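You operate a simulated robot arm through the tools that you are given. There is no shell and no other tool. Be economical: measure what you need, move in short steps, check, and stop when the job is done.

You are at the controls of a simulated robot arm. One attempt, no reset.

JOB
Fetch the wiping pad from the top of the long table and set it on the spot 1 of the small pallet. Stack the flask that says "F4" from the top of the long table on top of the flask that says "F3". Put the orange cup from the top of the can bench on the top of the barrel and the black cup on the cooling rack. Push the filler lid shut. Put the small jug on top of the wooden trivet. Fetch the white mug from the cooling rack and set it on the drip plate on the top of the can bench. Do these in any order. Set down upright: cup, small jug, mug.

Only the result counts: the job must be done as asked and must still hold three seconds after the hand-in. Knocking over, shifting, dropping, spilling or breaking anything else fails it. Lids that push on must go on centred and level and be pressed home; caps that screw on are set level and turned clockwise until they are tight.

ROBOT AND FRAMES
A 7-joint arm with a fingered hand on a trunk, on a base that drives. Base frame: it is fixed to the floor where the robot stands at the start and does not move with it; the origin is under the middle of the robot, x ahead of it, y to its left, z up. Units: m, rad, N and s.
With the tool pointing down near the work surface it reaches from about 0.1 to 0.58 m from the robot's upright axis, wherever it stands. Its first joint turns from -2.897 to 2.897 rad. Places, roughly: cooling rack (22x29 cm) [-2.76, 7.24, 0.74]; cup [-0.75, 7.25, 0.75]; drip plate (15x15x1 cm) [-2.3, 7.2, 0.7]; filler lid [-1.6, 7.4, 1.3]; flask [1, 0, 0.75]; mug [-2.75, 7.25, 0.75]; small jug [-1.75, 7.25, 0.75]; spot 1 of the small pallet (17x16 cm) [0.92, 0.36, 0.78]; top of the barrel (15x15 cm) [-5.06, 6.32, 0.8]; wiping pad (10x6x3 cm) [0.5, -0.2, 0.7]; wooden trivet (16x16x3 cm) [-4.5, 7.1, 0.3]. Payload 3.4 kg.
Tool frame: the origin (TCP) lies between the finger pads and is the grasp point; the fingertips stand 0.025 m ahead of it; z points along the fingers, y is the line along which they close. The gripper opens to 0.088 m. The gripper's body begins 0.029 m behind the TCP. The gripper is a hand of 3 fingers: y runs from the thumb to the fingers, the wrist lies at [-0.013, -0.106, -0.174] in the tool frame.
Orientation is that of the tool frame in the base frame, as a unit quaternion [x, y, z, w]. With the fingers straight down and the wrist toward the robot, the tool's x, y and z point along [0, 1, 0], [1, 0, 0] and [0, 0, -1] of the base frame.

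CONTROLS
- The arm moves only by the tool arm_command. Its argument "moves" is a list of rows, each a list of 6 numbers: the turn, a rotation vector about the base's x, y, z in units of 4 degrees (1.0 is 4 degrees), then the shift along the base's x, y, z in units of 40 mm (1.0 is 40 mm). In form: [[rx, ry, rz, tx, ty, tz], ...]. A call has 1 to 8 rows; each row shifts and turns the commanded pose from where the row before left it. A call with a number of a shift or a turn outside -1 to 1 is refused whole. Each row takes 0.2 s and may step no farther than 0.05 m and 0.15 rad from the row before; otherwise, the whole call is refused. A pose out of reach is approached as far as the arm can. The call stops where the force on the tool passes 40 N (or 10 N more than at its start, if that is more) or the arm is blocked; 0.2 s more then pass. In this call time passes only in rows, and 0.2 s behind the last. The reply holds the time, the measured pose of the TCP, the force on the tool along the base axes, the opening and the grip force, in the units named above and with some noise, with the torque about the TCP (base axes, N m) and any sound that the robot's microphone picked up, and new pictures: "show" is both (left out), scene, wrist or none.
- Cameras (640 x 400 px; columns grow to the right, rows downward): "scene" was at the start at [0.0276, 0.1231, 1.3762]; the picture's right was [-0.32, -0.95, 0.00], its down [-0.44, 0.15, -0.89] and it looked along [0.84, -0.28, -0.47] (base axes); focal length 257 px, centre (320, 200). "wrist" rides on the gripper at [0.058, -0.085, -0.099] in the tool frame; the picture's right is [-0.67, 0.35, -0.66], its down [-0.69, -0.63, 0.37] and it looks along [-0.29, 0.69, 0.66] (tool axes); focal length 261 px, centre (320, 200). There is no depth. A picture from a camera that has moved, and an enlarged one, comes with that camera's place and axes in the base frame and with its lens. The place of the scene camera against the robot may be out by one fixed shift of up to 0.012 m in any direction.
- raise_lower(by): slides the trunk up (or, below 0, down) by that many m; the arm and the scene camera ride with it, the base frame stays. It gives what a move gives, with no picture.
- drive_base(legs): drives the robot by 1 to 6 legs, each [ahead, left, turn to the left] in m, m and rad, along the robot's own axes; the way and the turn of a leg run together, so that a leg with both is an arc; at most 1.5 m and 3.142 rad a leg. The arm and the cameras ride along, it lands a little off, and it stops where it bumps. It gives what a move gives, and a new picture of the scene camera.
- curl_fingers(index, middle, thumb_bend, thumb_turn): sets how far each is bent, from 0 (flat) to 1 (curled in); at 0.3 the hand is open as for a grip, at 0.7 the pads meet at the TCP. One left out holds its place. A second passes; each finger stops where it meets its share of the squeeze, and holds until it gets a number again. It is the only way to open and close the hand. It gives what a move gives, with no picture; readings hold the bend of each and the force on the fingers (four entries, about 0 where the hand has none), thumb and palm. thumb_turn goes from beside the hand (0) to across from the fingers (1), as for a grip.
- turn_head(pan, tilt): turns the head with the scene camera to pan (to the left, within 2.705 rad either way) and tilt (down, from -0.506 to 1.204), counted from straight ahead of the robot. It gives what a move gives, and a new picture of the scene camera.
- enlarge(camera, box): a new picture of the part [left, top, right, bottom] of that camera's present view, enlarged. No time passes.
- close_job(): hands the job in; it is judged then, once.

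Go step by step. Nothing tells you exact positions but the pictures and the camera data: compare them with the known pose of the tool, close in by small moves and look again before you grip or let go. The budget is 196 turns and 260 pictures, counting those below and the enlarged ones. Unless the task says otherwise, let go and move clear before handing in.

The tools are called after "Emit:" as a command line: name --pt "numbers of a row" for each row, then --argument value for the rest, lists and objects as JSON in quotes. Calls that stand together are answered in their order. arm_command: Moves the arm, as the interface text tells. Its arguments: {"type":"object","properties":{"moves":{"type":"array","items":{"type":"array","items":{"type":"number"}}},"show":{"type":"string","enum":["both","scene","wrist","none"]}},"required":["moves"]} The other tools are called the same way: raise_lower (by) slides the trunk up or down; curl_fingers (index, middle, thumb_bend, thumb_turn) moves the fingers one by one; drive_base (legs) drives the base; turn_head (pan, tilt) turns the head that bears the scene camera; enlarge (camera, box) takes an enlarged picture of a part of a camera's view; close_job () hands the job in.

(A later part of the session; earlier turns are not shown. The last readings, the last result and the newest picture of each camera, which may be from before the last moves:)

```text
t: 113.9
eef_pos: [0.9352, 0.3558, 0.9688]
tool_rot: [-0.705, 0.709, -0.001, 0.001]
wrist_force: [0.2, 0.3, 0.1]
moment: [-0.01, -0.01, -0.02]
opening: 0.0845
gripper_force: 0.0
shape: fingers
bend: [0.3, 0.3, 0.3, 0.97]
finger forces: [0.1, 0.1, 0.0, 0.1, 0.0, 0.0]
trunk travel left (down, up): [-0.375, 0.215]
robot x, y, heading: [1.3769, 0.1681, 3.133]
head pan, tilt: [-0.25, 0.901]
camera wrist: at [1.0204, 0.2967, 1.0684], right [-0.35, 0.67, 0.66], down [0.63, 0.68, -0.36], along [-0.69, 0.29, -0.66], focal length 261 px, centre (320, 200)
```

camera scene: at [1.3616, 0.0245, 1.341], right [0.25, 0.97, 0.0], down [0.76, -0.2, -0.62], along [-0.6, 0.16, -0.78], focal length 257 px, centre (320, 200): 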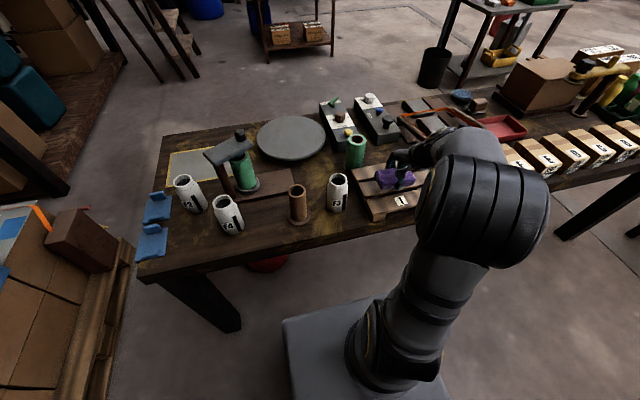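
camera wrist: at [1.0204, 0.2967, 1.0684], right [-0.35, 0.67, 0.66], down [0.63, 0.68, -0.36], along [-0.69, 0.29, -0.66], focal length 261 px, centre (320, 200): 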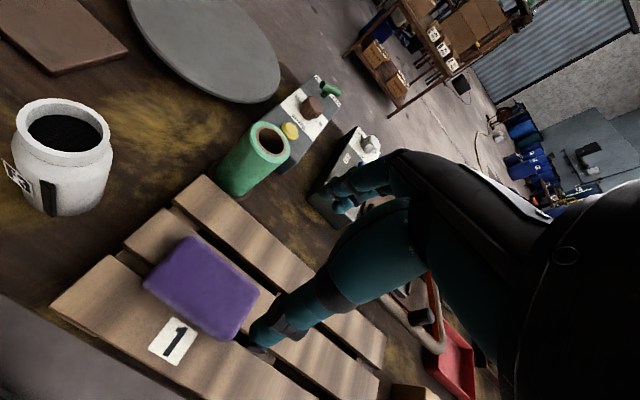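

The pad sits on spot 1. Next is F4; I'm moving across high above the objects.

Emit:
arm_command --pt "0 0 0 0 0 0.6" --pt "0 0 0 0 -1 0" --pt "0 0 0 0 -1 0" --pt "0 0 0 0 -1 0" --pt "0 0 0 0 -1 0" --pt "0 0 0 0 -1 0" --pt "0 0 0 0 -1 0" --pt "0 0 0 0 -1 0" --show "none"

Emit:
arm_command --pt "0 0 0 0 -1 0" --pt "0 0 0 0 -1 0" --pt "0 0 0 0 -1 0" --pt "0 0 0 0 -1 0" --show "both"

Emit:
turn_head --pan 0.15 --tilt 0.9

```text
t: 115.7
eef_pos: [0.9364, 0.0751, 0.9916]
tool_rot: [-0.706, 0.708, -0.001, 0.002]
wrist_force: [1.1, 0.5, 0.4]
moment: [0.01, 0.03, -0.02]
opening: 0.0845
gripper_force: 0.1
shape: fingers
bend: [0.3, 0.3, 0.3, 0.97]
finger forces: [0.0, 0.0, 0.1, 0.0, 0.0, 0.0]
trunk travel left (down, up): [-0.375, 0.215]
robot x, y, heading: [1.3743, 0.172, 3.133]
head pan, tilt: [-0.25, 0.901]
```

```text
t: 116.7
eef_pos: [0.934, -0.0828, 0.9907]
tool_rot: [-0.706, 0.708, -0.001, 0.002]
wrist_force: [0.6, 0.6, 0.6]
moment: [0.0, 0.01, 0.0]
opening: 0.0845
gripper_force: 0.0
shape: fingers
bend: [0.3, 0.3, 0.3, 0.97]
finger forces: [0.0, 0.1, 0.0, 0.0, 0.0, 0.0]
trunk travel left (down, up): [-0.375, 0.215]
robot x, y, heading: [1.3739, 0.1646, 3.135]
head pan, tilt: [-0.25, 0.901]
camera scene: at [1.3616, 0.0244, 1.3409], right [0.25, 0.97, 0.0], down [0.76, -0.2, -0.62], along [-0.6, 0.16, -0.78], focal length 257 px, centre (320, 200)
camera wrist: at [1.0189, -0.1424, 1.0913], right [-0.35, 0.67, 0.66], down [0.63, 0.68, -0.36], along [-0.69, 0.29, -0.66], focal length 261 px, centre (320, 200)
```

scene: 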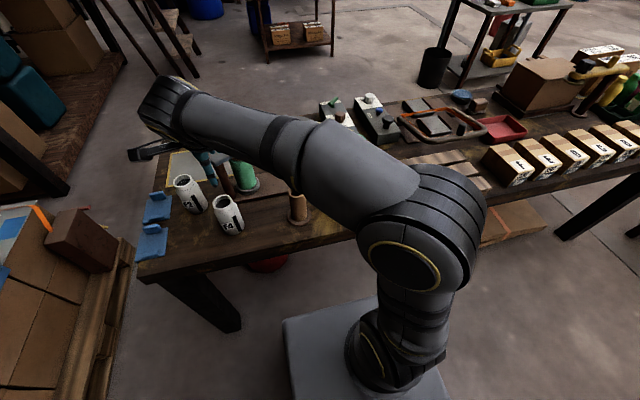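
wrist: 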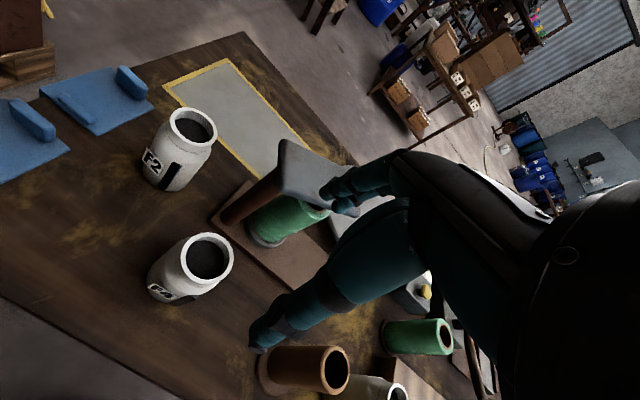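

```text
t: 117.6
eef_pos: [0.9339, -0.0827, 0.9916]
tool_rot: [-0.707, 0.707, -0.001, 0.002]
wrist_force: [0.4, 0.7, -1.0]
moment: [0.0, 0.02, -0.01]
opening: 0.0845
gripper_force: 0.0
shape: fingers
bend: [0.3, 0.3, 0.3, 0.97]
finger forces: [0.0, 0.0, 0.0, 0.1, 0.1, 0.0]
trunk travel left (down, up): [-0.375, 0.215]
robot x, y, heading: [1.3718, 0.1678, 3.136]
head pan, tilt: [0.15, 0.901]
camera scene: at [1.36, -0.0055, 1.3409], right [-0.14, 0.99, 0.0], down [0.78, 0.11, -0.62], along [-0.61, -0.09, -0.78], focal length 257 px, centre (320, 200)
```

scene: 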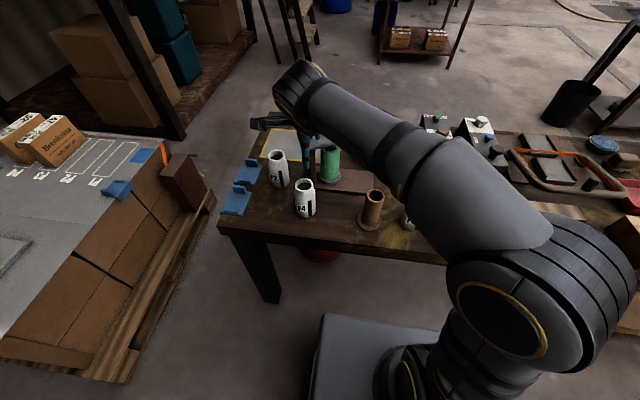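

From the wrist view F4 is at about (0.927, -0.107). I'll centre over it and descend partway.

Emit:
arm_command --pt "0 0 0 -0.17 -0.6 0" --pt "0 0 0 0 0 -1" --pt "0 0 0 0 0 -1" --show "both"

Emit:
enlarge --camera "scene" --box '[240, 100, 400, 200]'

```text
t: 118.4
eef_pos: [0.9274, -0.1066, 0.9108]
tool_rot: [-0.706, 0.708, 0.0, 0.0]
wrist_force: [-0.4, 0.5, 0.8]
moment: [0.01, -0.02, -0.03]
opening: 0.0845
gripper_force: 0.1
shape: fingers
bend: [0.3, 0.3, 0.3, 0.97]
finger forces: [0.0, 0.0, 0.1, 0.0, 0.1, 0.0]
trunk travel left (down, up): [-0.375, 0.215]
robot x, y, heading: [1.3768, 0.172, 3.135]
head pan, tilt: [0.15, 0.901]
camera scene: at [1.3601, -0.0055, 1.341], right [-0.14, 0.99, 0.0], down [0.78, 0.11, -0.62], along [-0.61, -0.09, -0.78], focal length 257 px, centre (320, 200)
camera wrist: at [1.0139, -0.1658, 1.0114], right [-0.35, 0.67, 0.66], down [0.63, 0.68, -0.36], along [-0.69, 0.29, -0.66], focal length 261 px, centre (320, 200)
```

scene: 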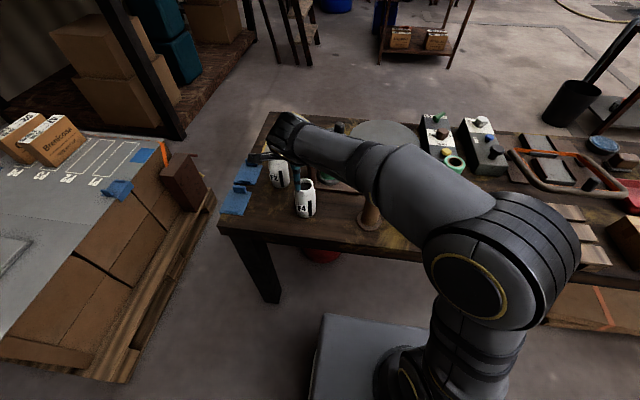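
wrist: 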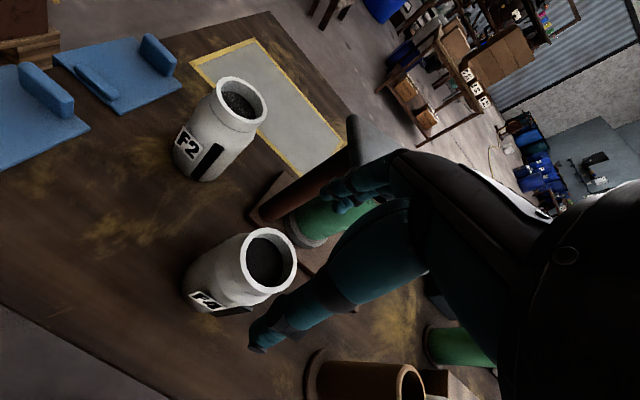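

```text
4.00 times, centred on (320, 150) of scene
camera zoom: at [1.3601, -0.0055, 1.341], right [-0.14, 0.99, 0.0], down [0.78, 0.11, -0.62], along [-0.61, -0.09, -0.78], focal length 1027 px, centre (320, 400)
```

zoom: 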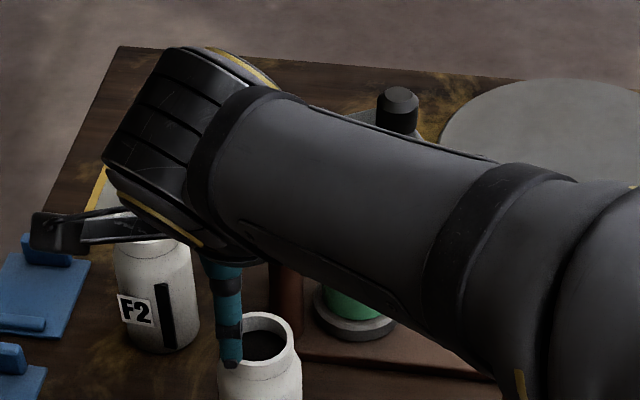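

Aligned with the flask's mouth. I'll lower to grip height, watching for palm contact.

Emit:
arm_command --pt "0 0 0 0 0 -0.8" --pt "0 0 0 0 0 -0.7" --pt "0 0 0 0 0 -0.4" --pt "0 0 0 0 0 -0.25" --show "wrist"

```text
t: 119.4
eef_pos: [0.9295, -0.1062, 0.8245]
tool_rot: [-0.707, 0.708, 0.0, 0.001]
wrist_force: [-0.7, -0.3, -0.2]
moment: [0.04, -0.02, -0.06]
opening: 0.0844
gripper_force: 0.6
shape: fingers
bend: [0.3, 0.3, 0.3, 0.97]
finger forces: [0.4, 0.0, 0.1, 0.0, 0.0, 0.0]
trunk travel left (down, up): [-0.375, 0.215]
robot x, y, heading: [1.3708, 0.1698, 3.133]
head pan, tilt: [0.15, 0.901]
camera wrist: at [1.0135, -0.1658, 0.9241], right [-0.35, 0.67, 0.66], down [0.63, 0.68, -0.36], along [-0.69, 0.29, -0.66], focal length 261 px, centre (320, 200)
```

wrist: 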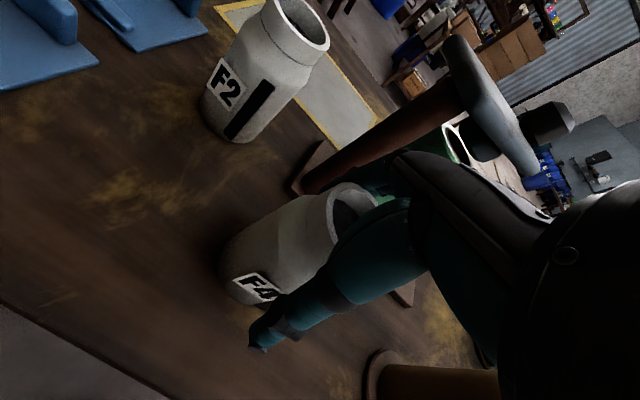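

Emit:
curl_fingers --index 0.7 --middle 0.7 --thumb_bend 0.7

Emit:
arm_command --pt "0 0 0 0 0 0.4" --pt "0 0 0 0 0 0.6" --show "both"

```text
t: 120.4
eef_pos: [0.9287, -0.1062, 0.8246]
tool_rot: [-0.707, 0.708, -0.001, 0.002]
wrist_force: [-1.0, -0.1, -0.1]
moment: [0.04, -0.02, 0.0]
opening: 0.0495
gripper_force: 23.5
shape: fingers
bend: [0.46, 0.52, 0.52, 0.95]
finger forces: [14.0, 9.3, 0.0, 0.0, 24.8, 0.1]
trunk travel left (down, up): [-0.375, 0.215]
robot x, y, heading: [1.3728, 0.1697, 3.13]
head pan, tilt: [0.15, 0.901]
```

```text
t: 121.0
eef_pos: [0.9284, -0.1062, 0.8629]
tool_rot: [-0.706, 0.708, 0.0, 0.002]
wrist_force: [0.0, -0.1, 0.0]
moment: [0.0, 0.01, 0.01]
opening: 0.05
gripper_force: 24.1
shape: fingers
bend: [0.46, 0.53, 0.52, 0.95]
finger forces: [13.8, 9.0, 0.0, 0.0, 24.1, 0.0]
trunk travel left (down, up): [-0.375, 0.215]
robot x, y, heading: [1.3725, 0.169, 3.135]
head pan, tilt: [0.15, 0.901]
camera scene: at [1.36, -0.0056, 1.3409], right [-0.14, 0.99, 0.0], down [0.78, 0.11, -0.62], along [-0.61, -0.09, -0.78], focal length 257 px, centre (320, 200)
camera wrist: at [1.0143, -0.1662, 0.9634], right [-0.35, 0.67, 0.66], down [0.63, 0.69, -0.36], along [-0.69, 0.29, -0.66], focal length 261 px, centre (320, 200)
```

scene: 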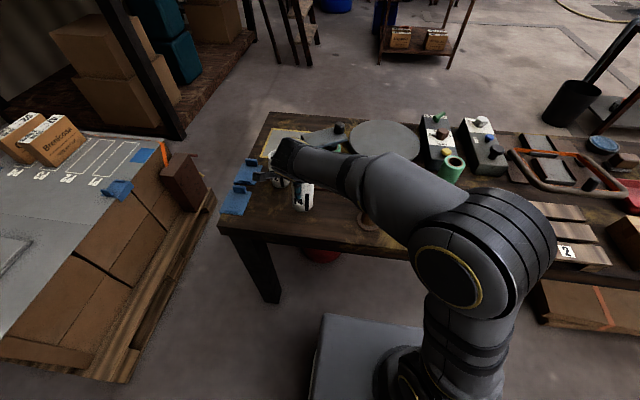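
wrist: 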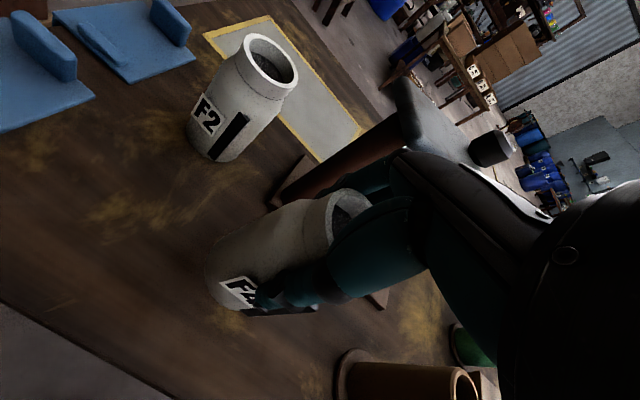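

F4 is lifted. I'll raise it and carry it over to F3.

Emit:
arm_command --pt "0 0 0 0 0 1" --pt "0 0 0 0 0 1" --pt "0 0 0 0 0 1" --pt "0 0 0 0 0 0.7" --show "none"

Emit:
arm_command --pt "0 0 0 0 0.95 0" --pt "0 0 0 0 0.95 0" --pt "0 0 0 0 0.95 0" --pt "0 0 0 0 0.95 0" --pt "0 0 0 0 0.95 0" --pt "0 0 0 0 0.95 0" --pt "0 0 0 0 0.95 0" --pt "0 0 0 0 0.95 0" --show "both"

Emit:
enlarge --camera "wrist" --box '[100, 150, 420, 400]'

```text
t: 122.0
eef_pos: [0.9277, -0.1065, 1.0108]
tool_rot: [-0.706, 0.708, -0.001, 0.002]
wrist_force: [0.5, -0.1, -1.4]
moment: [-0.03, 0.01, -0.01]
opening: 0.049
gripper_force: 23.3
shape: fingers
bend: [0.46, 0.53, 0.52, 0.95]
finger forces: [13.3, 9.1, 0.0, 0.0, 23.1, 0.0]
trunk travel left (down, up): [-0.375, 0.215]
robot x, y, heading: [1.3765, 0.1674, 3.134]
head pan, tilt: [0.15, 0.901]
```

```text
t: 123.8
eef_pos: [0.9286, 0.197, 1.0105]
tool_rot: [-0.707, 0.708, -0.001, 0.002]
wrist_force: [0.1, -0.3, -0.2]
moment: [0.03, -0.01, 0.03]
opening: 0.0489
gripper_force: 21.8
shape: fingers
bend: [0.46, 0.53, 0.53, 0.95]
finger forces: [13.0, 9.2, 0.1, 0.1, 22.7, 0.1]
trunk travel left (down, up): [-0.375, 0.215]
robot x, y, heading: [1.3755, 0.1709, 3.135]
head pan, tilt: [0.15, 0.901]
camera scene: at [1.36, -0.0055, 1.3409], right [-0.14, 0.99, 0.0], down [0.78, 0.11, -0.62], along [-0.61, -0.09, -0.78], focal length 257 px, centre (320, 200)
camera wrist: at [1.0136, 0.1384, 1.1105], right [-0.35, 0.67, 0.66], down [0.63, 0.68, -0.36], along [-0.69, 0.29, -0.66], focal length 261 px, centre (320, 200)
```

scene: 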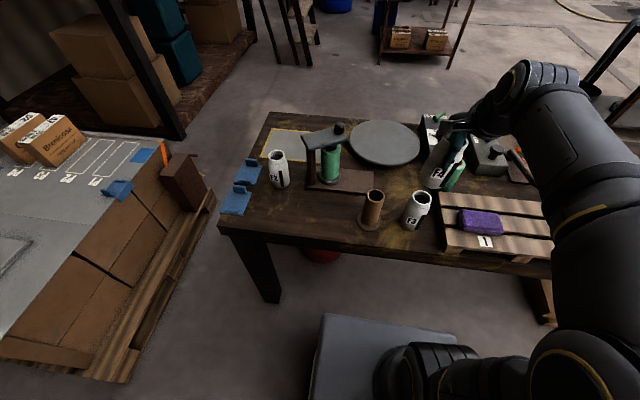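
wrist: 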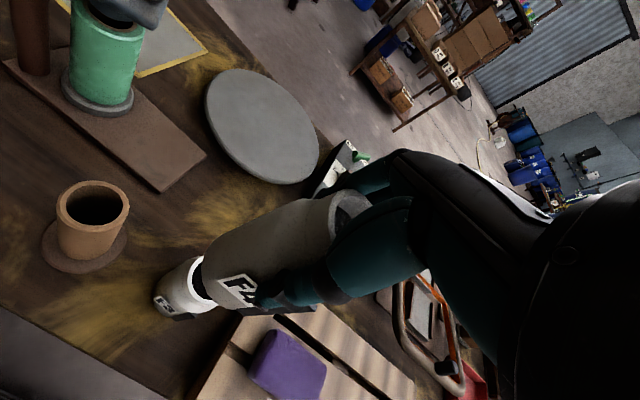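

```text
1.60 times, centred on (260, 275) of wrist
camera zoom: at [1.0136, 0.1384, 1.1105], right [-0.35, 0.67, 0.66], down [0.63, 0.68, -0.36], along [-0.69, 0.29, -0.66], focal length 417 px, centre (416, 80)
```

zoom: 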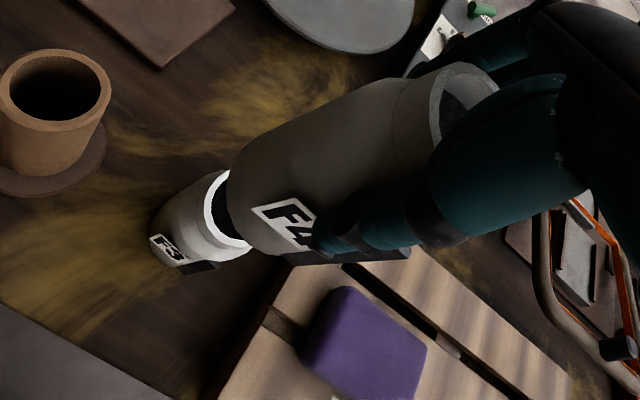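

Emit:
arm_command --pt "0 0 0 0 0 -0.8" --pt "0 0 0 0 0 -0.45" --show "wrist"

Emit:
enlarge --camera "scene" --box '[360, 120, 520, 240]'

Emit:
enlarge --camera "wrist" --box '[100, 150, 420, 400]'

```text
t: 124.4
eef_pos: [0.9286, 0.1949, 0.9615]
tool_rot: [-0.706, 0.708, 0.0, 0.002]
wrist_force: [0.8, -0.2, -1.0]
moment: [0.02, 0.01, 0.0]
opening: 0.0488
gripper_force: 22.5
shape: fingers
bend: [0.46, 0.53, 0.53, 0.95]
finger forces: [12.8, 9.2, 0.0, 0.1, 22.4, 0.0]
trunk travel left (down, up): [-0.375, 0.215]
robot x, y, heading: [1.3739, 0.1693, 3.13]
head pan, tilt: [0.15, 0.901]
camera wrist: at [1.0134, 0.1367, 1.0619], right [-0.35, 0.67, 0.66], down [0.63, 0.68, -0.36], along [-0.69, 0.29, -0.66], focal length 261 px, centre (320, 200)
```

wrist: 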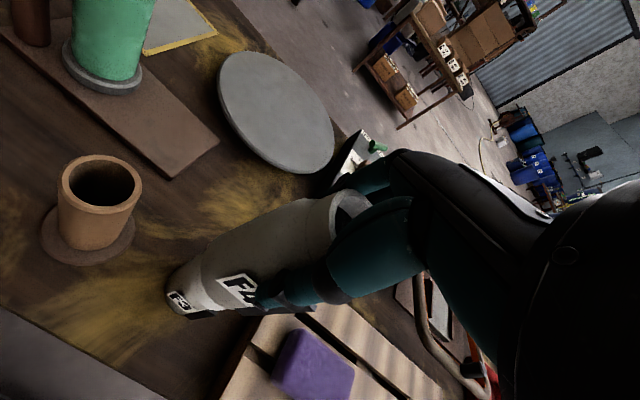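

```text
3.33 times, centred on (440, 180) of scene
camera zoom: at [1.3599, -0.0055, 1.341], right [-0.14, 0.99, 0.0], down [0.78, 0.11, -0.62], along [-0.61, -0.09, -0.78], focal length 856 px, centre (-80, 267)
```

zoom: 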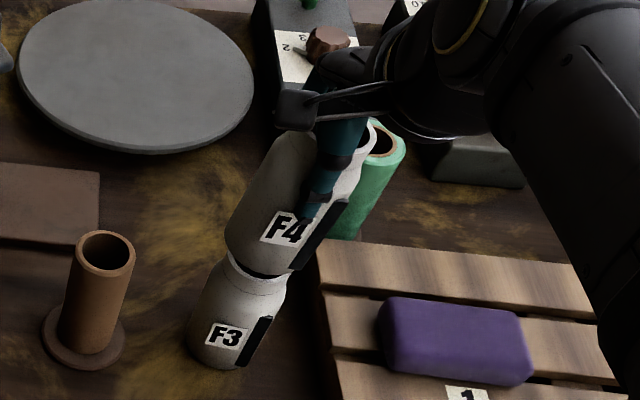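

```text
1.60 times, centred on (260, 275) of wrist
camera zoom: at [1.0134, 0.1367, 1.0619], right [-0.35, 0.67, 0.66], down [0.63, 0.68, -0.36], along [-0.69, 0.29, -0.66], focal length 417 px, centre (416, 80)
```

zoom: 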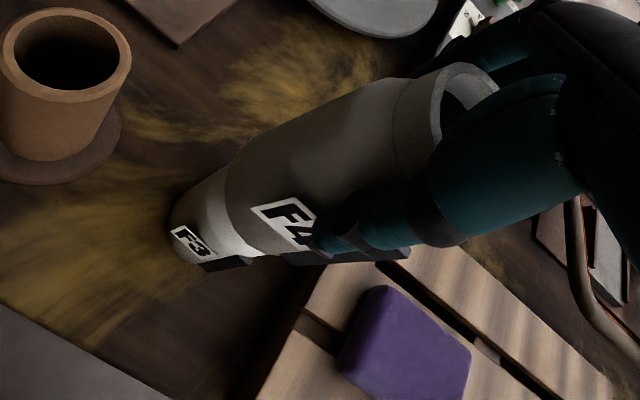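

Alignment looks good. I'll make a tiny correction and lower to contact.

Emit:
arm_command --pt "0 0 0 -0.04 0.06 -0.15" --pt "0 0 0 0 0 -0.1" --pt "0 0 0 0 0 -0.1" --pt "0 0 0 0 0 -0.06" --show "none"

Emit:
enlarge --camera "scene" --box '[380, 140, 480, 240]'

```text
t: 125.4
eef_pos: [0.9277, 0.1994, 0.9453]
tool_rot: [-0.707, 0.707, 0.0, 0.0]
wrist_force: [-0.4, 0.7, -0.2]
moment: [0.02, 0.0, 0.01]
opening: 0.0488
gripper_force: 22.0
shape: fingers
bend: [0.46, 0.53, 0.53, 0.95]
finger forces: [12.9, 9.2, 0.0, 0.0, 22.3, 0.0]
trunk travel left (down, up): [-0.375, 0.215]
robot x, y, heading: [1.3736, 0.17, 3.133]
head pan, tilt: [0.15, 0.901]
```

```text
4.00 times, centred on (430, 190) of scene
camera zoom: at [1.36, -0.0055, 1.3409], right [-0.14, 0.99, 0.0], down [0.78, 0.11, -0.62], along [-0.61, -0.09, -0.78], focal length 1027 px, centre (-120, 240)
```

zoom: 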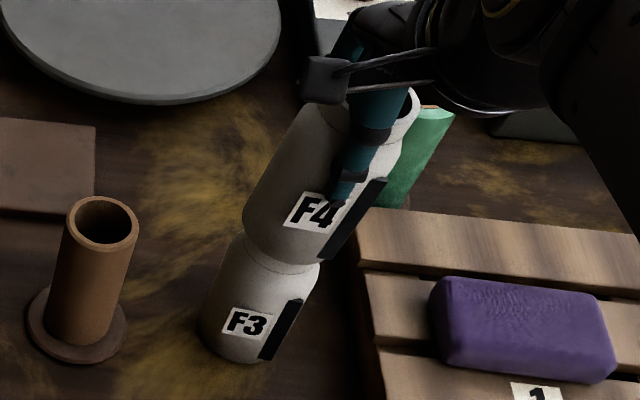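

Emit:
arm_command --pt "0 0 0 0 0 -0.05" --pt "0 0 0 0 0 -0.05" --pt "0 0 0 0 0 -0.05" --show "none"

```text
t: 126.2
eef_pos: [0.9259, 0.1997, 0.9395]
tool_rot: [-0.706, 0.708, 0.001, 0.001]
wrist_force: [-0.4, -0.5, 7.7]
moment: [0.1, 0.07, -0.02]
opening: 0.0486
gripper_force: 23.5
shape: fingers
bend: [0.46, 0.53, 0.53, 0.95]
finger forces: [13.3, 10.2, 0.0, 0.0, 23.2, 0.1]
trunk travel left (down, up): [-0.375, 0.215]
robot x, y, heading: [1.3728, 0.1679, 3.131]
head pan, tilt: [0.15, 0.901]
```

Emit:
enlarge --camera "scene" --box '[380, 140, 480, 240]'

Emit:
curl_fingers --index 0.3 --middle 0.3 --thumb_bend 0.3

Emit:
arm_command --pt "0 0 0 0 0 0.3" --pt "0 0 0 0 0 0.6" --pt "0 0 0 0 0 1" --pt "0 0 0 0 0 1" --show "wrist"

Emit:
enlarge --camera "scene" --box '[360, 120, 500, 240]'

```text
4.00 times, centred on (430, 190) of scene
camera zoom: at [1.3605, -0.0056, 1.3411], right [-0.14, 0.99, 0.0], down [0.78, 0.11, -0.62], along [-0.62, -0.09, -0.78], focal length 1027 px, centre (-120, 240)
```

zoom: 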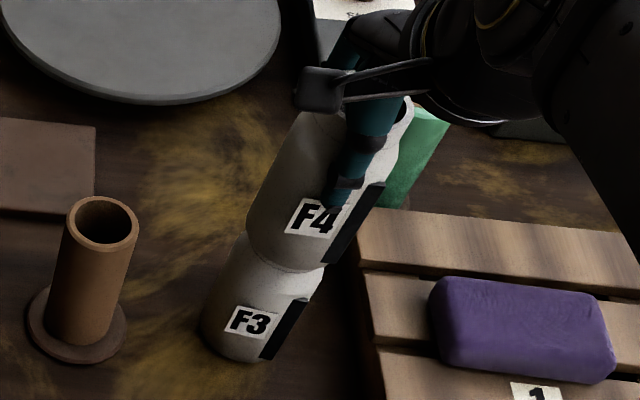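

```text
t: 127.2
eef_pos: [0.9257, 0.1994, 0.9387]
tool_rot: [-0.707, 0.707, -0.001, 0.001]
wrist_force: [-0.7, 0.8, -1.0]
moment: [0.01, -0.02, -0.02]
opening: 0.0844
gripper_force: 0.0
shape: fingers
bend: [0.3, 0.3, 0.3, 0.97]
finger forces: [0.0, 0.0, 0.1, 0.0, 0.0, 0.0]
trunk travel left (down, up): [-0.375, 0.215]
robot x, y, heading: [1.3733, 0.1664, 3.137]
head pan, tilt: [0.15, 0.901]
```

```text
t: 128.2
eef_pos: [0.9253, 0.1974, 1.055]
tool_rot: [-0.707, 0.707, 0.0, 0.001]
wrist_force: [-0.2, 0.2, 0.0]
moment: [-0.01, -0.02, -0.01]
opening: 0.0844
gripper_force: 0.1
shape: fingers
bend: [0.3, 0.3, 0.3, 0.97]
finger forces: [0.1, 0.1, 0.0, 0.0, 0.0, 0.0]
trunk travel left (down, up): [-0.375, 0.215]
robot x, y, heading: [1.3735, 0.165, 3.132]
head pan, tilt: [0.15, 0.901]
camera wrist: at [1.0111, 0.1394, 1.155], right [-0.35, 0.67, 0.66], down [0.63, 0.68, -0.36], along [-0.69, 0.29, -0.66], focal length 261 px, centre (320, 200)
```

wrist: 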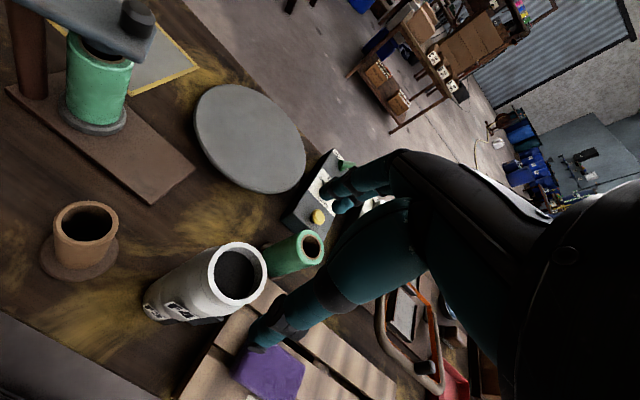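

```text
3.33 times, centred on (430, 180) of scene
camera zoom: at [1.36, -0.0055, 1.3409], right [-0.14, 0.99, 0.0], down [0.78, 0.11, -0.62], along [-0.61, -0.09, -0.78], focal length 856 px, centre (-47, 267)
```

zoom: 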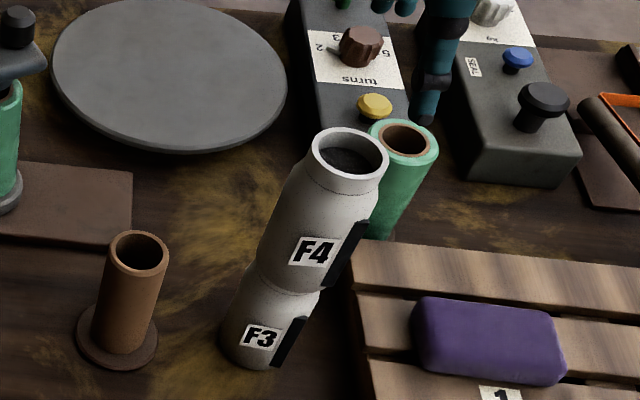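

F4 stands on F3. I'll lift clear, tuck the arm and go back out the way I came.

Emit:
arm_command --pt "0 0 0 0 0 1" --pt "0 0 0 0 0 1" --pt "0 0 0 0.6 0 0.5" --pt "0 0 0 1 0 0" --show "none"

Emit:
drive_base --legs '[[-1.3, 0, 0], [0, 0, -1.56], [1.5, 0, 0], [1.0, 0, 0]]'

Emit:
turn_head --pan 0 --tilt 0.4

```text
t: 129.2
eef_pos: [0.9925, 0.1986, 1.1565]
tool_rot: [-0.706, 0.708, -0.001, 0.003]
wrist_force: [0.6, -0.5, 0.3]
moment: [0.01, 0.0, 0.0]
opening: 0.0847
gripper_force: 0.0
shape: fingers
bend: [0.3, 0.3, 0.3, 0.97]
finger forces: [0.0, 0.0, 0.0, 0.1, 0.1, 0.0]
trunk travel left (down, up): [-0.375, 0.215]
robot x, y, heading: [1.3742, 0.1703, 3.136]
head pan, tilt: [0.15, 0.901]
```

```text
t: 134.3
eef_pos: [2.0422, 0.2134, 1.1557]
tool_rot: [-0.69, 0.724, -0.001, 0.003]
wrist_force: [-0.4, 0.1, 0.4]
moment: [0.02, 0.02, -0.04]
opening: 0.0845
gripper_force: 0.2
shape: fingers
bend: [0.3, 0.3, 0.3, 0.97]
finger forces: [0.0, 0.0, 0.0, 0.1, 0.0, 0.0]
trunk travel left (down, up): [-0.375, 0.215]
robot x, y, heading: [2.4235, 0.1676, 3.09]
head pan, tilt: [0.15, 0.901]
stopped in leg 1: the robot was blocked; the commanded pose is now the measured one
camera scene: at [2.4009, -0.0072, 1.3409], right [-0.1, 1.0, 0.0], down [0.78, 0.08, -0.62], along [-0.62, -0.06, -0.78], focal length 257 px, centre (320, 200)
```

scene: 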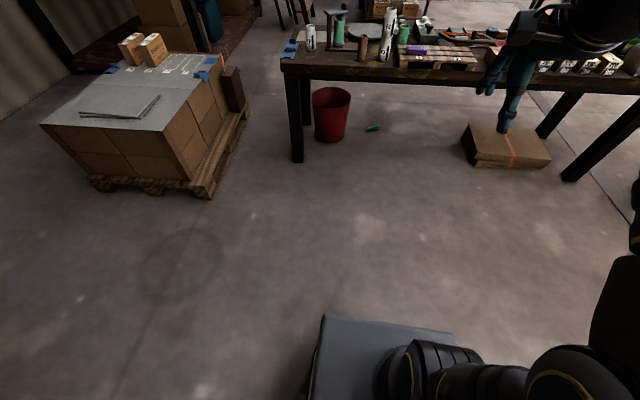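

```text
t: 135.2
eef_pos: [2.0429, 0.2136, 1.1557]
tool_rot: [-0.689, 0.724, -0.001, 0.002]
wrist_force: [-0.5, -0.2, -0.4]
moment: [-0.01, 0.01, 0.0]
opening: 0.0845
gripper_force: 0.0
shape: fingers
bend: [0.3, 0.3, 0.3, 0.97]
finger forces: [0.0, 0.0, 0.0, 0.0, 0.0, 0.0]
trunk travel left (down, up): [-0.375, 0.215]
robot x, y, heading: [2.4245, 0.1678, 3.084]
head pan, tilt: [0.0, 0.4]
camera scene: at [2.3835, 0.0053, 1.3839], right [0.05, 1.0, 0.0], down [0.39, -0.02, -0.92], along [-0.92, 0.05, -0.39], focal length 257 px, centre (320, 200)
```

scene: 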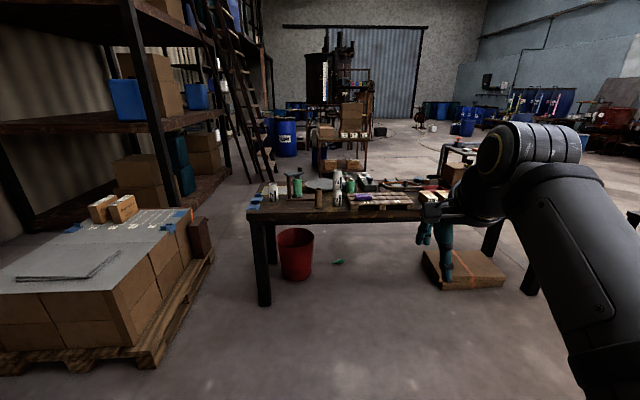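

I bumped something behind, probably the black bags. I'll look back at it before moving.

Emit:
turn_head --pan 2.6 --tilt 0.8

```text
t: 137.6
eef_pos: [2.0409, 0.2136, 1.1551]
tool_rot: [-0.689, 0.725, -0.002, 0.004]
wrist_force: [0.0, 0.1, 0.7]
moment: [0.01, 0.02, -0.02]
opening: 0.0848
gripper_force: 0.1
shape: fingers
bend: [0.3, 0.3, 0.3, 0.97]
finger forces: [0.0, 0.1, 0.1, 0.0, 0.0, 0.0]
trunk travel left (down, up): [-0.375, 0.215]
robot x, y, heading: [2.4239, 0.1658, 3.086]
head pan, tilt: [2.601, 0.799]
camera scene: at [2.5427, -0.045, 1.3489], right [-0.56, -0.83, 0.0], down [-0.59, 0.4, -0.7], along [0.58, -0.39, -0.72], focal length 257 px, centre (320, 200)
```

scene: 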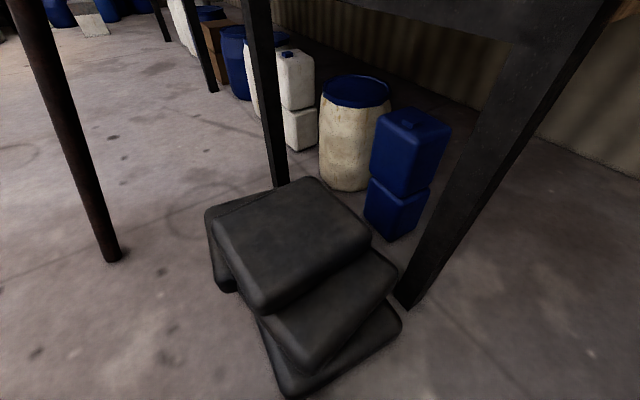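

The bags look undisturbed. I'll step forward away from them and continue.

Emit:
drive_base --legs '[[0.15, 0, 0.05], [0, -1.0, 0], [0, 0, -1.565], [0, -0.4, 0], [1.3, 0, 0]]'

Emit:
turn_head --pan 0 --tilt 0.4

```text
t: 155.7
eef_pos: [2.6735, 2.8546, 1.1555]
tool_rot: [-0.012, 1.0, -0.003, 0.001]
wrist_force: [0.7, 0.5, 0.1]
moment: [0.0, 0.01, -0.01]
opening: 0.0845
gripper_force: 0.0
shape: fingers
bend: [0.3, 0.3, 0.3, 0.97]
finger forces: [0.0, 0.0, 0.1, 0.0, 0.0, 0.0]
trunk travel left (down, up): [-0.375, 0.215]
robot x, y, heading: [2.6518, 2.4698, 1.594]
head pan, tilt: [2.601, 0.799]
camera scene: at [2.4588, 2.3311, 1.3488], right [-0.87, 0.5, 0.0], down [0.36, 0.62, -0.7], along [-0.35, -0.6, -0.72], focal length 257 px, centre (320, 200)
```

scene: 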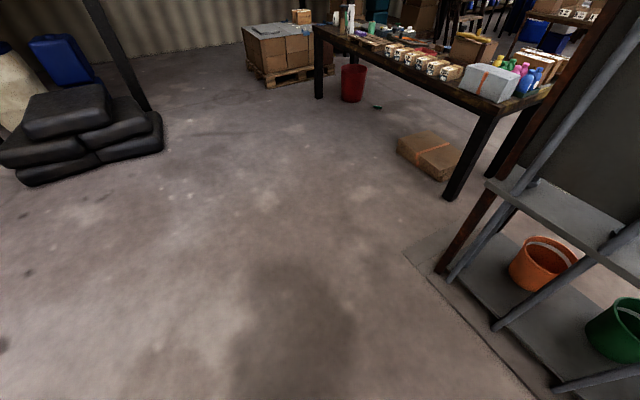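

```text
t: 158.0
eef_pos: [2.674, 2.8554, 1.1554]
tool_rot: [-0.013, 1.0, -0.002, 0.001]
wrist_force: [-0.6, -0.3, 0.5]
moment: [-0.01, 0.0, -0.01]
opening: 0.0847
gripper_force: 0.2
shape: fingers
bend: [0.3, 0.3, 0.3, 0.97]
finger forces: [0.1, 0.0, 0.1, 0.1, 0.0, 0.1]
trunk travel left (down, up): [-0.375, 0.215]
robot x, y, heading: [2.6545, 2.4702, 1.594]
head pan, tilt: [0.0, 0.4]
camera scene: at [2.497, 2.4937, 1.3839], right [1.0, 0.02, 0.0], down [0.01, -0.39, -0.92], along [-0.02, 0.92, -0.39], focal length 257 px, centre (320, 200)
```

scene: 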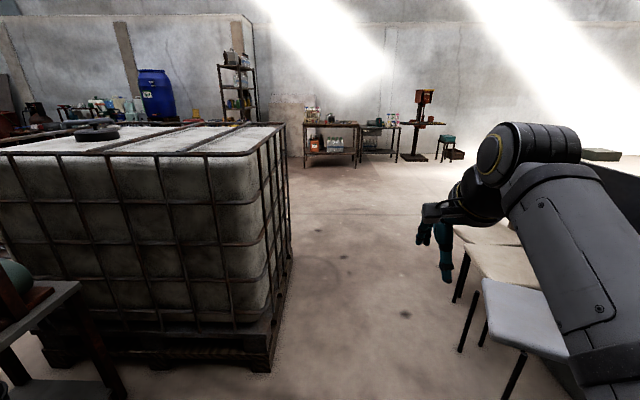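

Emit:
drive_base --legs '[[0, -0.1, -0.022], [1.5, 0, 0], [1.4, 0, 0], [0, 0, 1.571], [1.4, 0, 0], [1.4, 0, 0]]'

Emit:
turn_head --pan -0.7 --tilt 0.25

Emit:
turn_head --pan 0 --tilt 0.4

```text
t: 189.7
eef_pos: [-0.463, 5.4012, 1.1547]
tool_rot: [0.708, -0.706, 0.002, -0.003]
wrist_force: [-1.1, 0.1, 0.3]
moment: [-0.02, -0.04, 0.01]
opening: 0.0846
gripper_force: 0.0
shape: fingers
bend: [0.3, 0.3, 0.3, 0.97]
finger forces: [0.0, 0.0, 0.0, 0.0, 0.0, 0.0]
trunk travel left (down, up): [-0.375, 0.215]
robot x, y, heading: [-0.0802, 5.3754, 3.139]
head pan, tilt: [0.0, 0.4]
camera scene: at [-0.1106, 5.2105, 1.384], right [0.0, 1.0, 0.0], down [0.39, 0.0, -0.92], along [-0.92, 0.0, -0.39], focal length 257 px, centre (320, 200)
```

scene: 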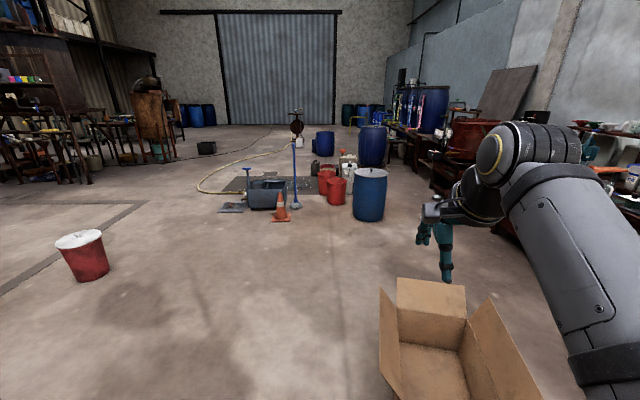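

```text
t: 190.7
eef_pos: [-0.4625, 5.4008, 1.1552]
tool_rot: [0.708, -0.706, 0.002, -0.002]
wrist_force: [-0.4, 0.0, 0.9]
moment: [0.0, 0.03, 0.01]
opening: 0.0842
gripper_force: 0.1
shape: fingers
bend: [0.3, 0.3, 0.3, 0.97]
finger forces: [0.0, 0.1, 0.1, 0.1, 0.0, 0.0]
trunk travel left (down, up): [-0.375, 0.215]
robot x, y, heading: [-0.0798, 5.3742, 3.141]
head pan, tilt: [-0.7, 0.25]
camera scene: at [-0.0892, 5.2705, 1.3979], right [0.65, 0.76, 0.0], down [0.19, -0.16, -0.97], along [-0.74, 0.63, -0.25], focal length 257 px, centre (320, 200)
```

scene: 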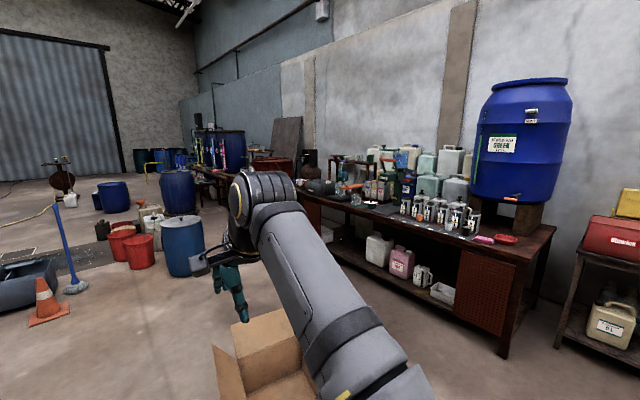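

```text
t: 191.8
eef_pos: [-0.4631, 5.4018, 1.1551]
tool_rot: [0.708, -0.706, 0.001, -0.002]
wrist_force: [0.0, 0.6, 0.1]
moment: [0.02, 0.0, 0.0]
opening: 0.0848
gripper_force: 0.0
shape: fingers
bend: [0.3, 0.3, 0.3, 0.97]
finger forces: [0.1, 0.0, 0.1, 0.0, 0.1, 0.0]
trunk travel left (down, up): [-0.375, 0.215]
robot x, y, heading: [-0.0803, 5.3751, 3.142]
head pan, tilt: [0.0, 0.4]
camera scene: at [-0.1106, 5.2106, 1.384], right [0.0, 1.0, 0.0], down [0.39, 0.0, -0.92], along [-0.92, 0.0, -0.39], focal length 257 px, centre (320, 200)
```

scene: 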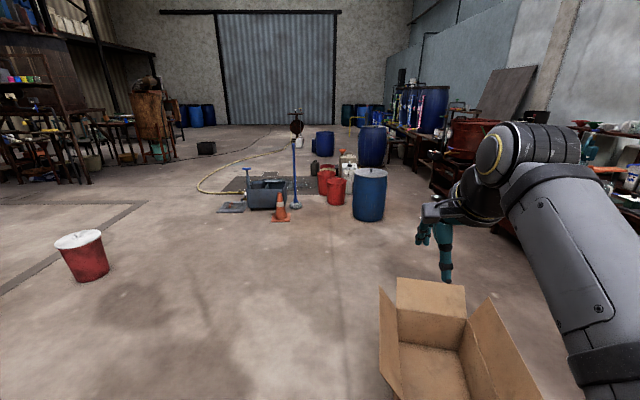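

There's a cardboard box on the floor in front of the can bench. I'll turn toward the bench for a proper look.

Emit:
drive_base --legs '[[0, 0, -1.571], [0.45, 0.15, 0]]'

Emit:
turn_head --pan 0.6 --tilt 0.55

Emit:
turn_head --pan 1.1 --tilt 0.5

```text
t: 198.5
eef_pos: [-0.1614, 6.2004, 1.1549]
tool_rot: [0.023, 1.0, -0.003, 0.001]
wrist_force: [0.4, -1.0, 0.2]
moment: [0.04, 0.02, -0.02]
opening: 0.0847
gripper_force: 0.0
shape: fingers
bend: [0.3, 0.3, 0.3, 0.97]
finger forces: [0.1, 0.0, 0.2, 0.1, 0.1, 0.0]
trunk travel left (down, up): [-0.375, 0.215]
robot x, y, heading: [-0.2082, 5.8221, 1.516]
head pan, tilt: [0.0, 0.4]
camera scene: at [-0.3633, 5.8542, 1.384], right [1.0, -0.05, 0.0], down [-0.02, -0.39, -0.92], along [0.05, 0.92, -0.39], focal length 257 px, centre (320, 200)
```

scene: 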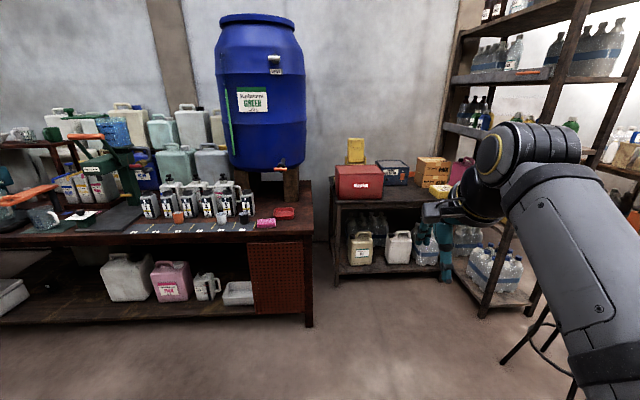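

```text
t: 199.5
eef_pos: [-0.1613, 6.2002, 1.1558]
tool_rot: [0.023, 1.0, -0.002, 0.0]
wrist_force: [0.8, 0.6, 0.1]
moment: [0.01, 0.0, 0.0]
opening: 0.0845
gripper_force: 0.0
shape: fingers
bend: [0.3, 0.3, 0.3, 0.97]
finger forces: [0.0, 0.0, 0.0, 0.0, 0.0, 0.1]
trunk travel left (down, up): [-0.375, 0.215]
robot x, y, heading: [-0.2097, 5.8207, 1.518]
head pan, tilt: [0.6, 0.55]
camera scene: at [-0.4149, 5.8383, 1.3703], right [0.85, 0.52, 0.0], down [0.27, -0.45, -0.85], along [-0.44, 0.73, -0.52], focal length 257 px, centre (320, 200)
```

scene: 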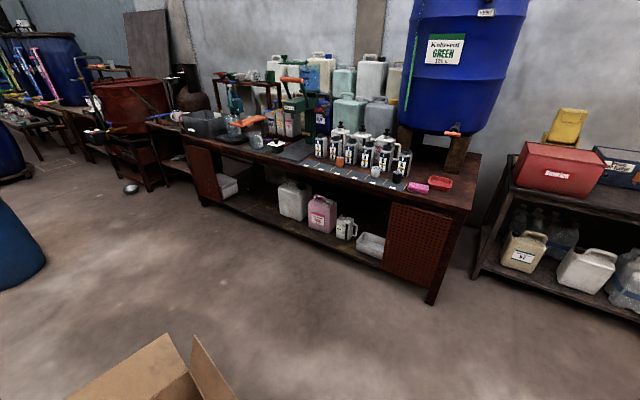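

```text
t: 200.4
eef_pos: [-0.1619, 6.1993, 1.1544]
tool_rot: [0.023, 1.0, -0.003, 0.001]
wrist_force: [-0.4, 0.0, 0.2]
moment: [0.01, -0.02, -0.01]
opening: 0.0846
gripper_force: 0.0
shape: fingers
bend: [0.3, 0.3, 0.3, 0.97]
finger forces: [0.1, 0.0, 0.0, 0.0, 0.0, 0.0]
trunk travel left (down, up): [-0.375, 0.215]
robot x, y, heading: [-0.2092, 5.8195, 1.515]
head pan, tilt: [1.1, 0.499]
camera scene: at [-0.4469, 5.8071, 1.3748], right [0.5, 0.87, 0.0], down [0.41, -0.24, -0.88], along [-0.76, 0.44, -0.48], focal length 257 px, centre (320, 200)
```

scene: 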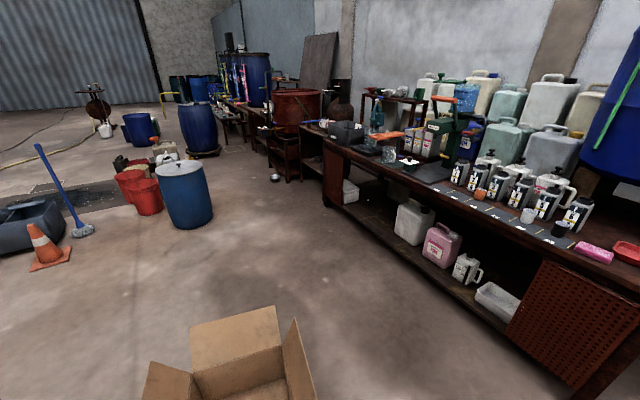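

Emit:
enlarge --camera "scene" --box '[360, 100, 640, 275]'

Emit:
enlarge --camera "scene" --box '[240, 80, 480, 230]'

```text
2.29 times, centred on (500, 188) of scene
camera zoom: at [-0.4469, 5.8071, 1.3748], right [0.5, 0.87, 0.0], down [0.41, -0.24, -0.88], along [-0.76, 0.44, -0.48], focal length 587 px, centre (-91, 229)
```

zoom: 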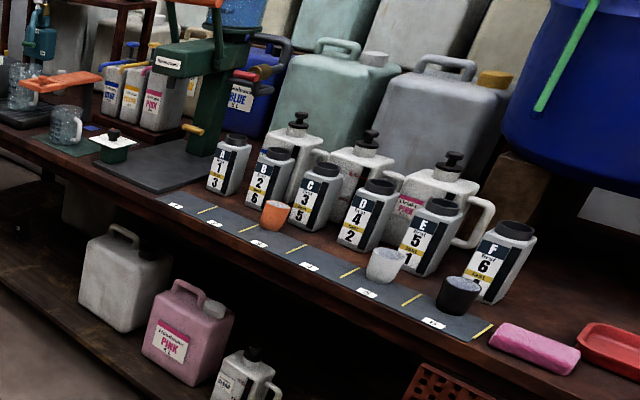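

```text
2.67 times, centred on (360, 155) of scene
camera zoom: at [-0.4469, 5.8071, 1.3748], right [0.5, 0.87, 0.0], down [0.41, -0.24, -0.88], along [-0.76, 0.44, -0.48], focal length 685 px, centre (213, 320)
```

zoom: 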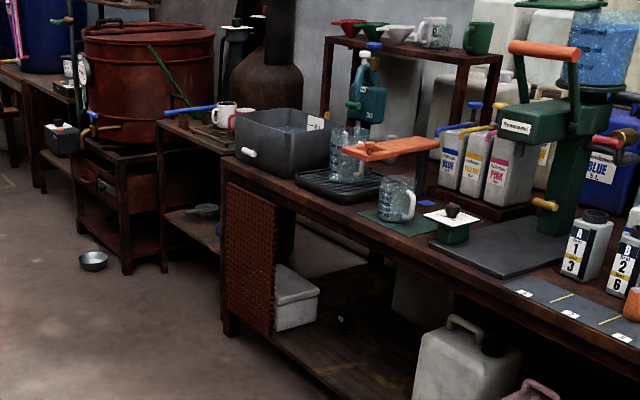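

The cups stand on a strip at the bench's front: orange at about (-1.06, 7.15), then a clear one, then black at about (-0.71, 7.15). I'll drive in front of the black cup.

Emit:
drive_base --legs '[[0.4, 0, 0.056], [0.24, 0, 0], [0, 0.48, 0]]'

Emit:
turn_head --pan 0.0 --tilt 0.8

```text
t: 206.7
eef_pos: [-0.6436, 6.848, 1.1558]
tool_rot: [-0.003, 1.0, -0.003, 0.001]
wrist_force: [0.3, 0.0, 0.1]
moment: [0.01, -0.05, -0.02]
opening: 0.0847
gripper_force: 0.1
shape: fingers
bend: [0.3, 0.3, 0.3, 0.97]
finger forces: [0.0, 0.1, 0.0, 0.0, 0.1, 0.1]
trunk travel left (down, up): [-0.375, 0.215]
robot x, y, heading: [-0.6726, 6.4646, 1.575]
head pan, tilt: [1.1, 0.499]
camera scene: at [-0.9074, 6.439, 1.3748], right [0.45, 0.89, 0.0], down [0.43, -0.22, -0.88], along [-0.78, 0.4, -0.48], focal length 257 px, centre (320, 200)
```

scene: 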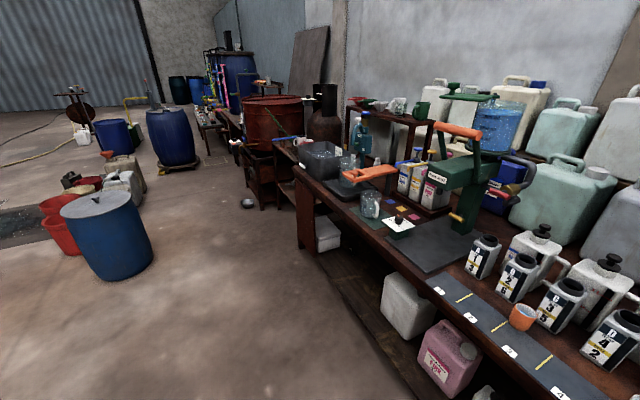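

```text
t: 208.0
eef_pos: [-0.643, 6.8466, 1.1547]
tool_rot: [-0.004, 1.0, -0.003, 0.0]
wrist_force: [0.3, -0.2, -0.8]
moment: [0.02, -0.02, 0.02]
opening: 0.0846
gripper_force: 0.0
shape: fingers
bend: [0.3, 0.3, 0.3, 0.97]
finger forces: [0.1, 0.1, 0.2, 0.0, 0.0, 0.0]
trunk travel left (down, up): [-0.375, 0.215]
robot x, y, heading: [-0.6673, 6.4634, 1.573]
head pan, tilt: [0.0, 0.799]
camera scene: at [-0.8264, 6.4784, 1.3489], right [1.0, 0.0, 0.0], down [0.0, -0.72, -0.7], along [0.0, 0.7, -0.72], focal length 257 px, centre (320, 200)
```

scene: 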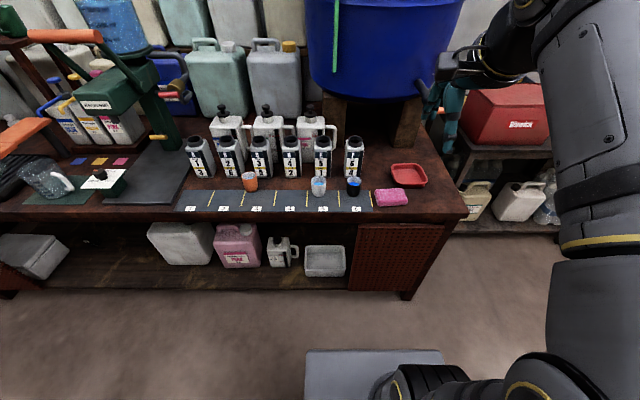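

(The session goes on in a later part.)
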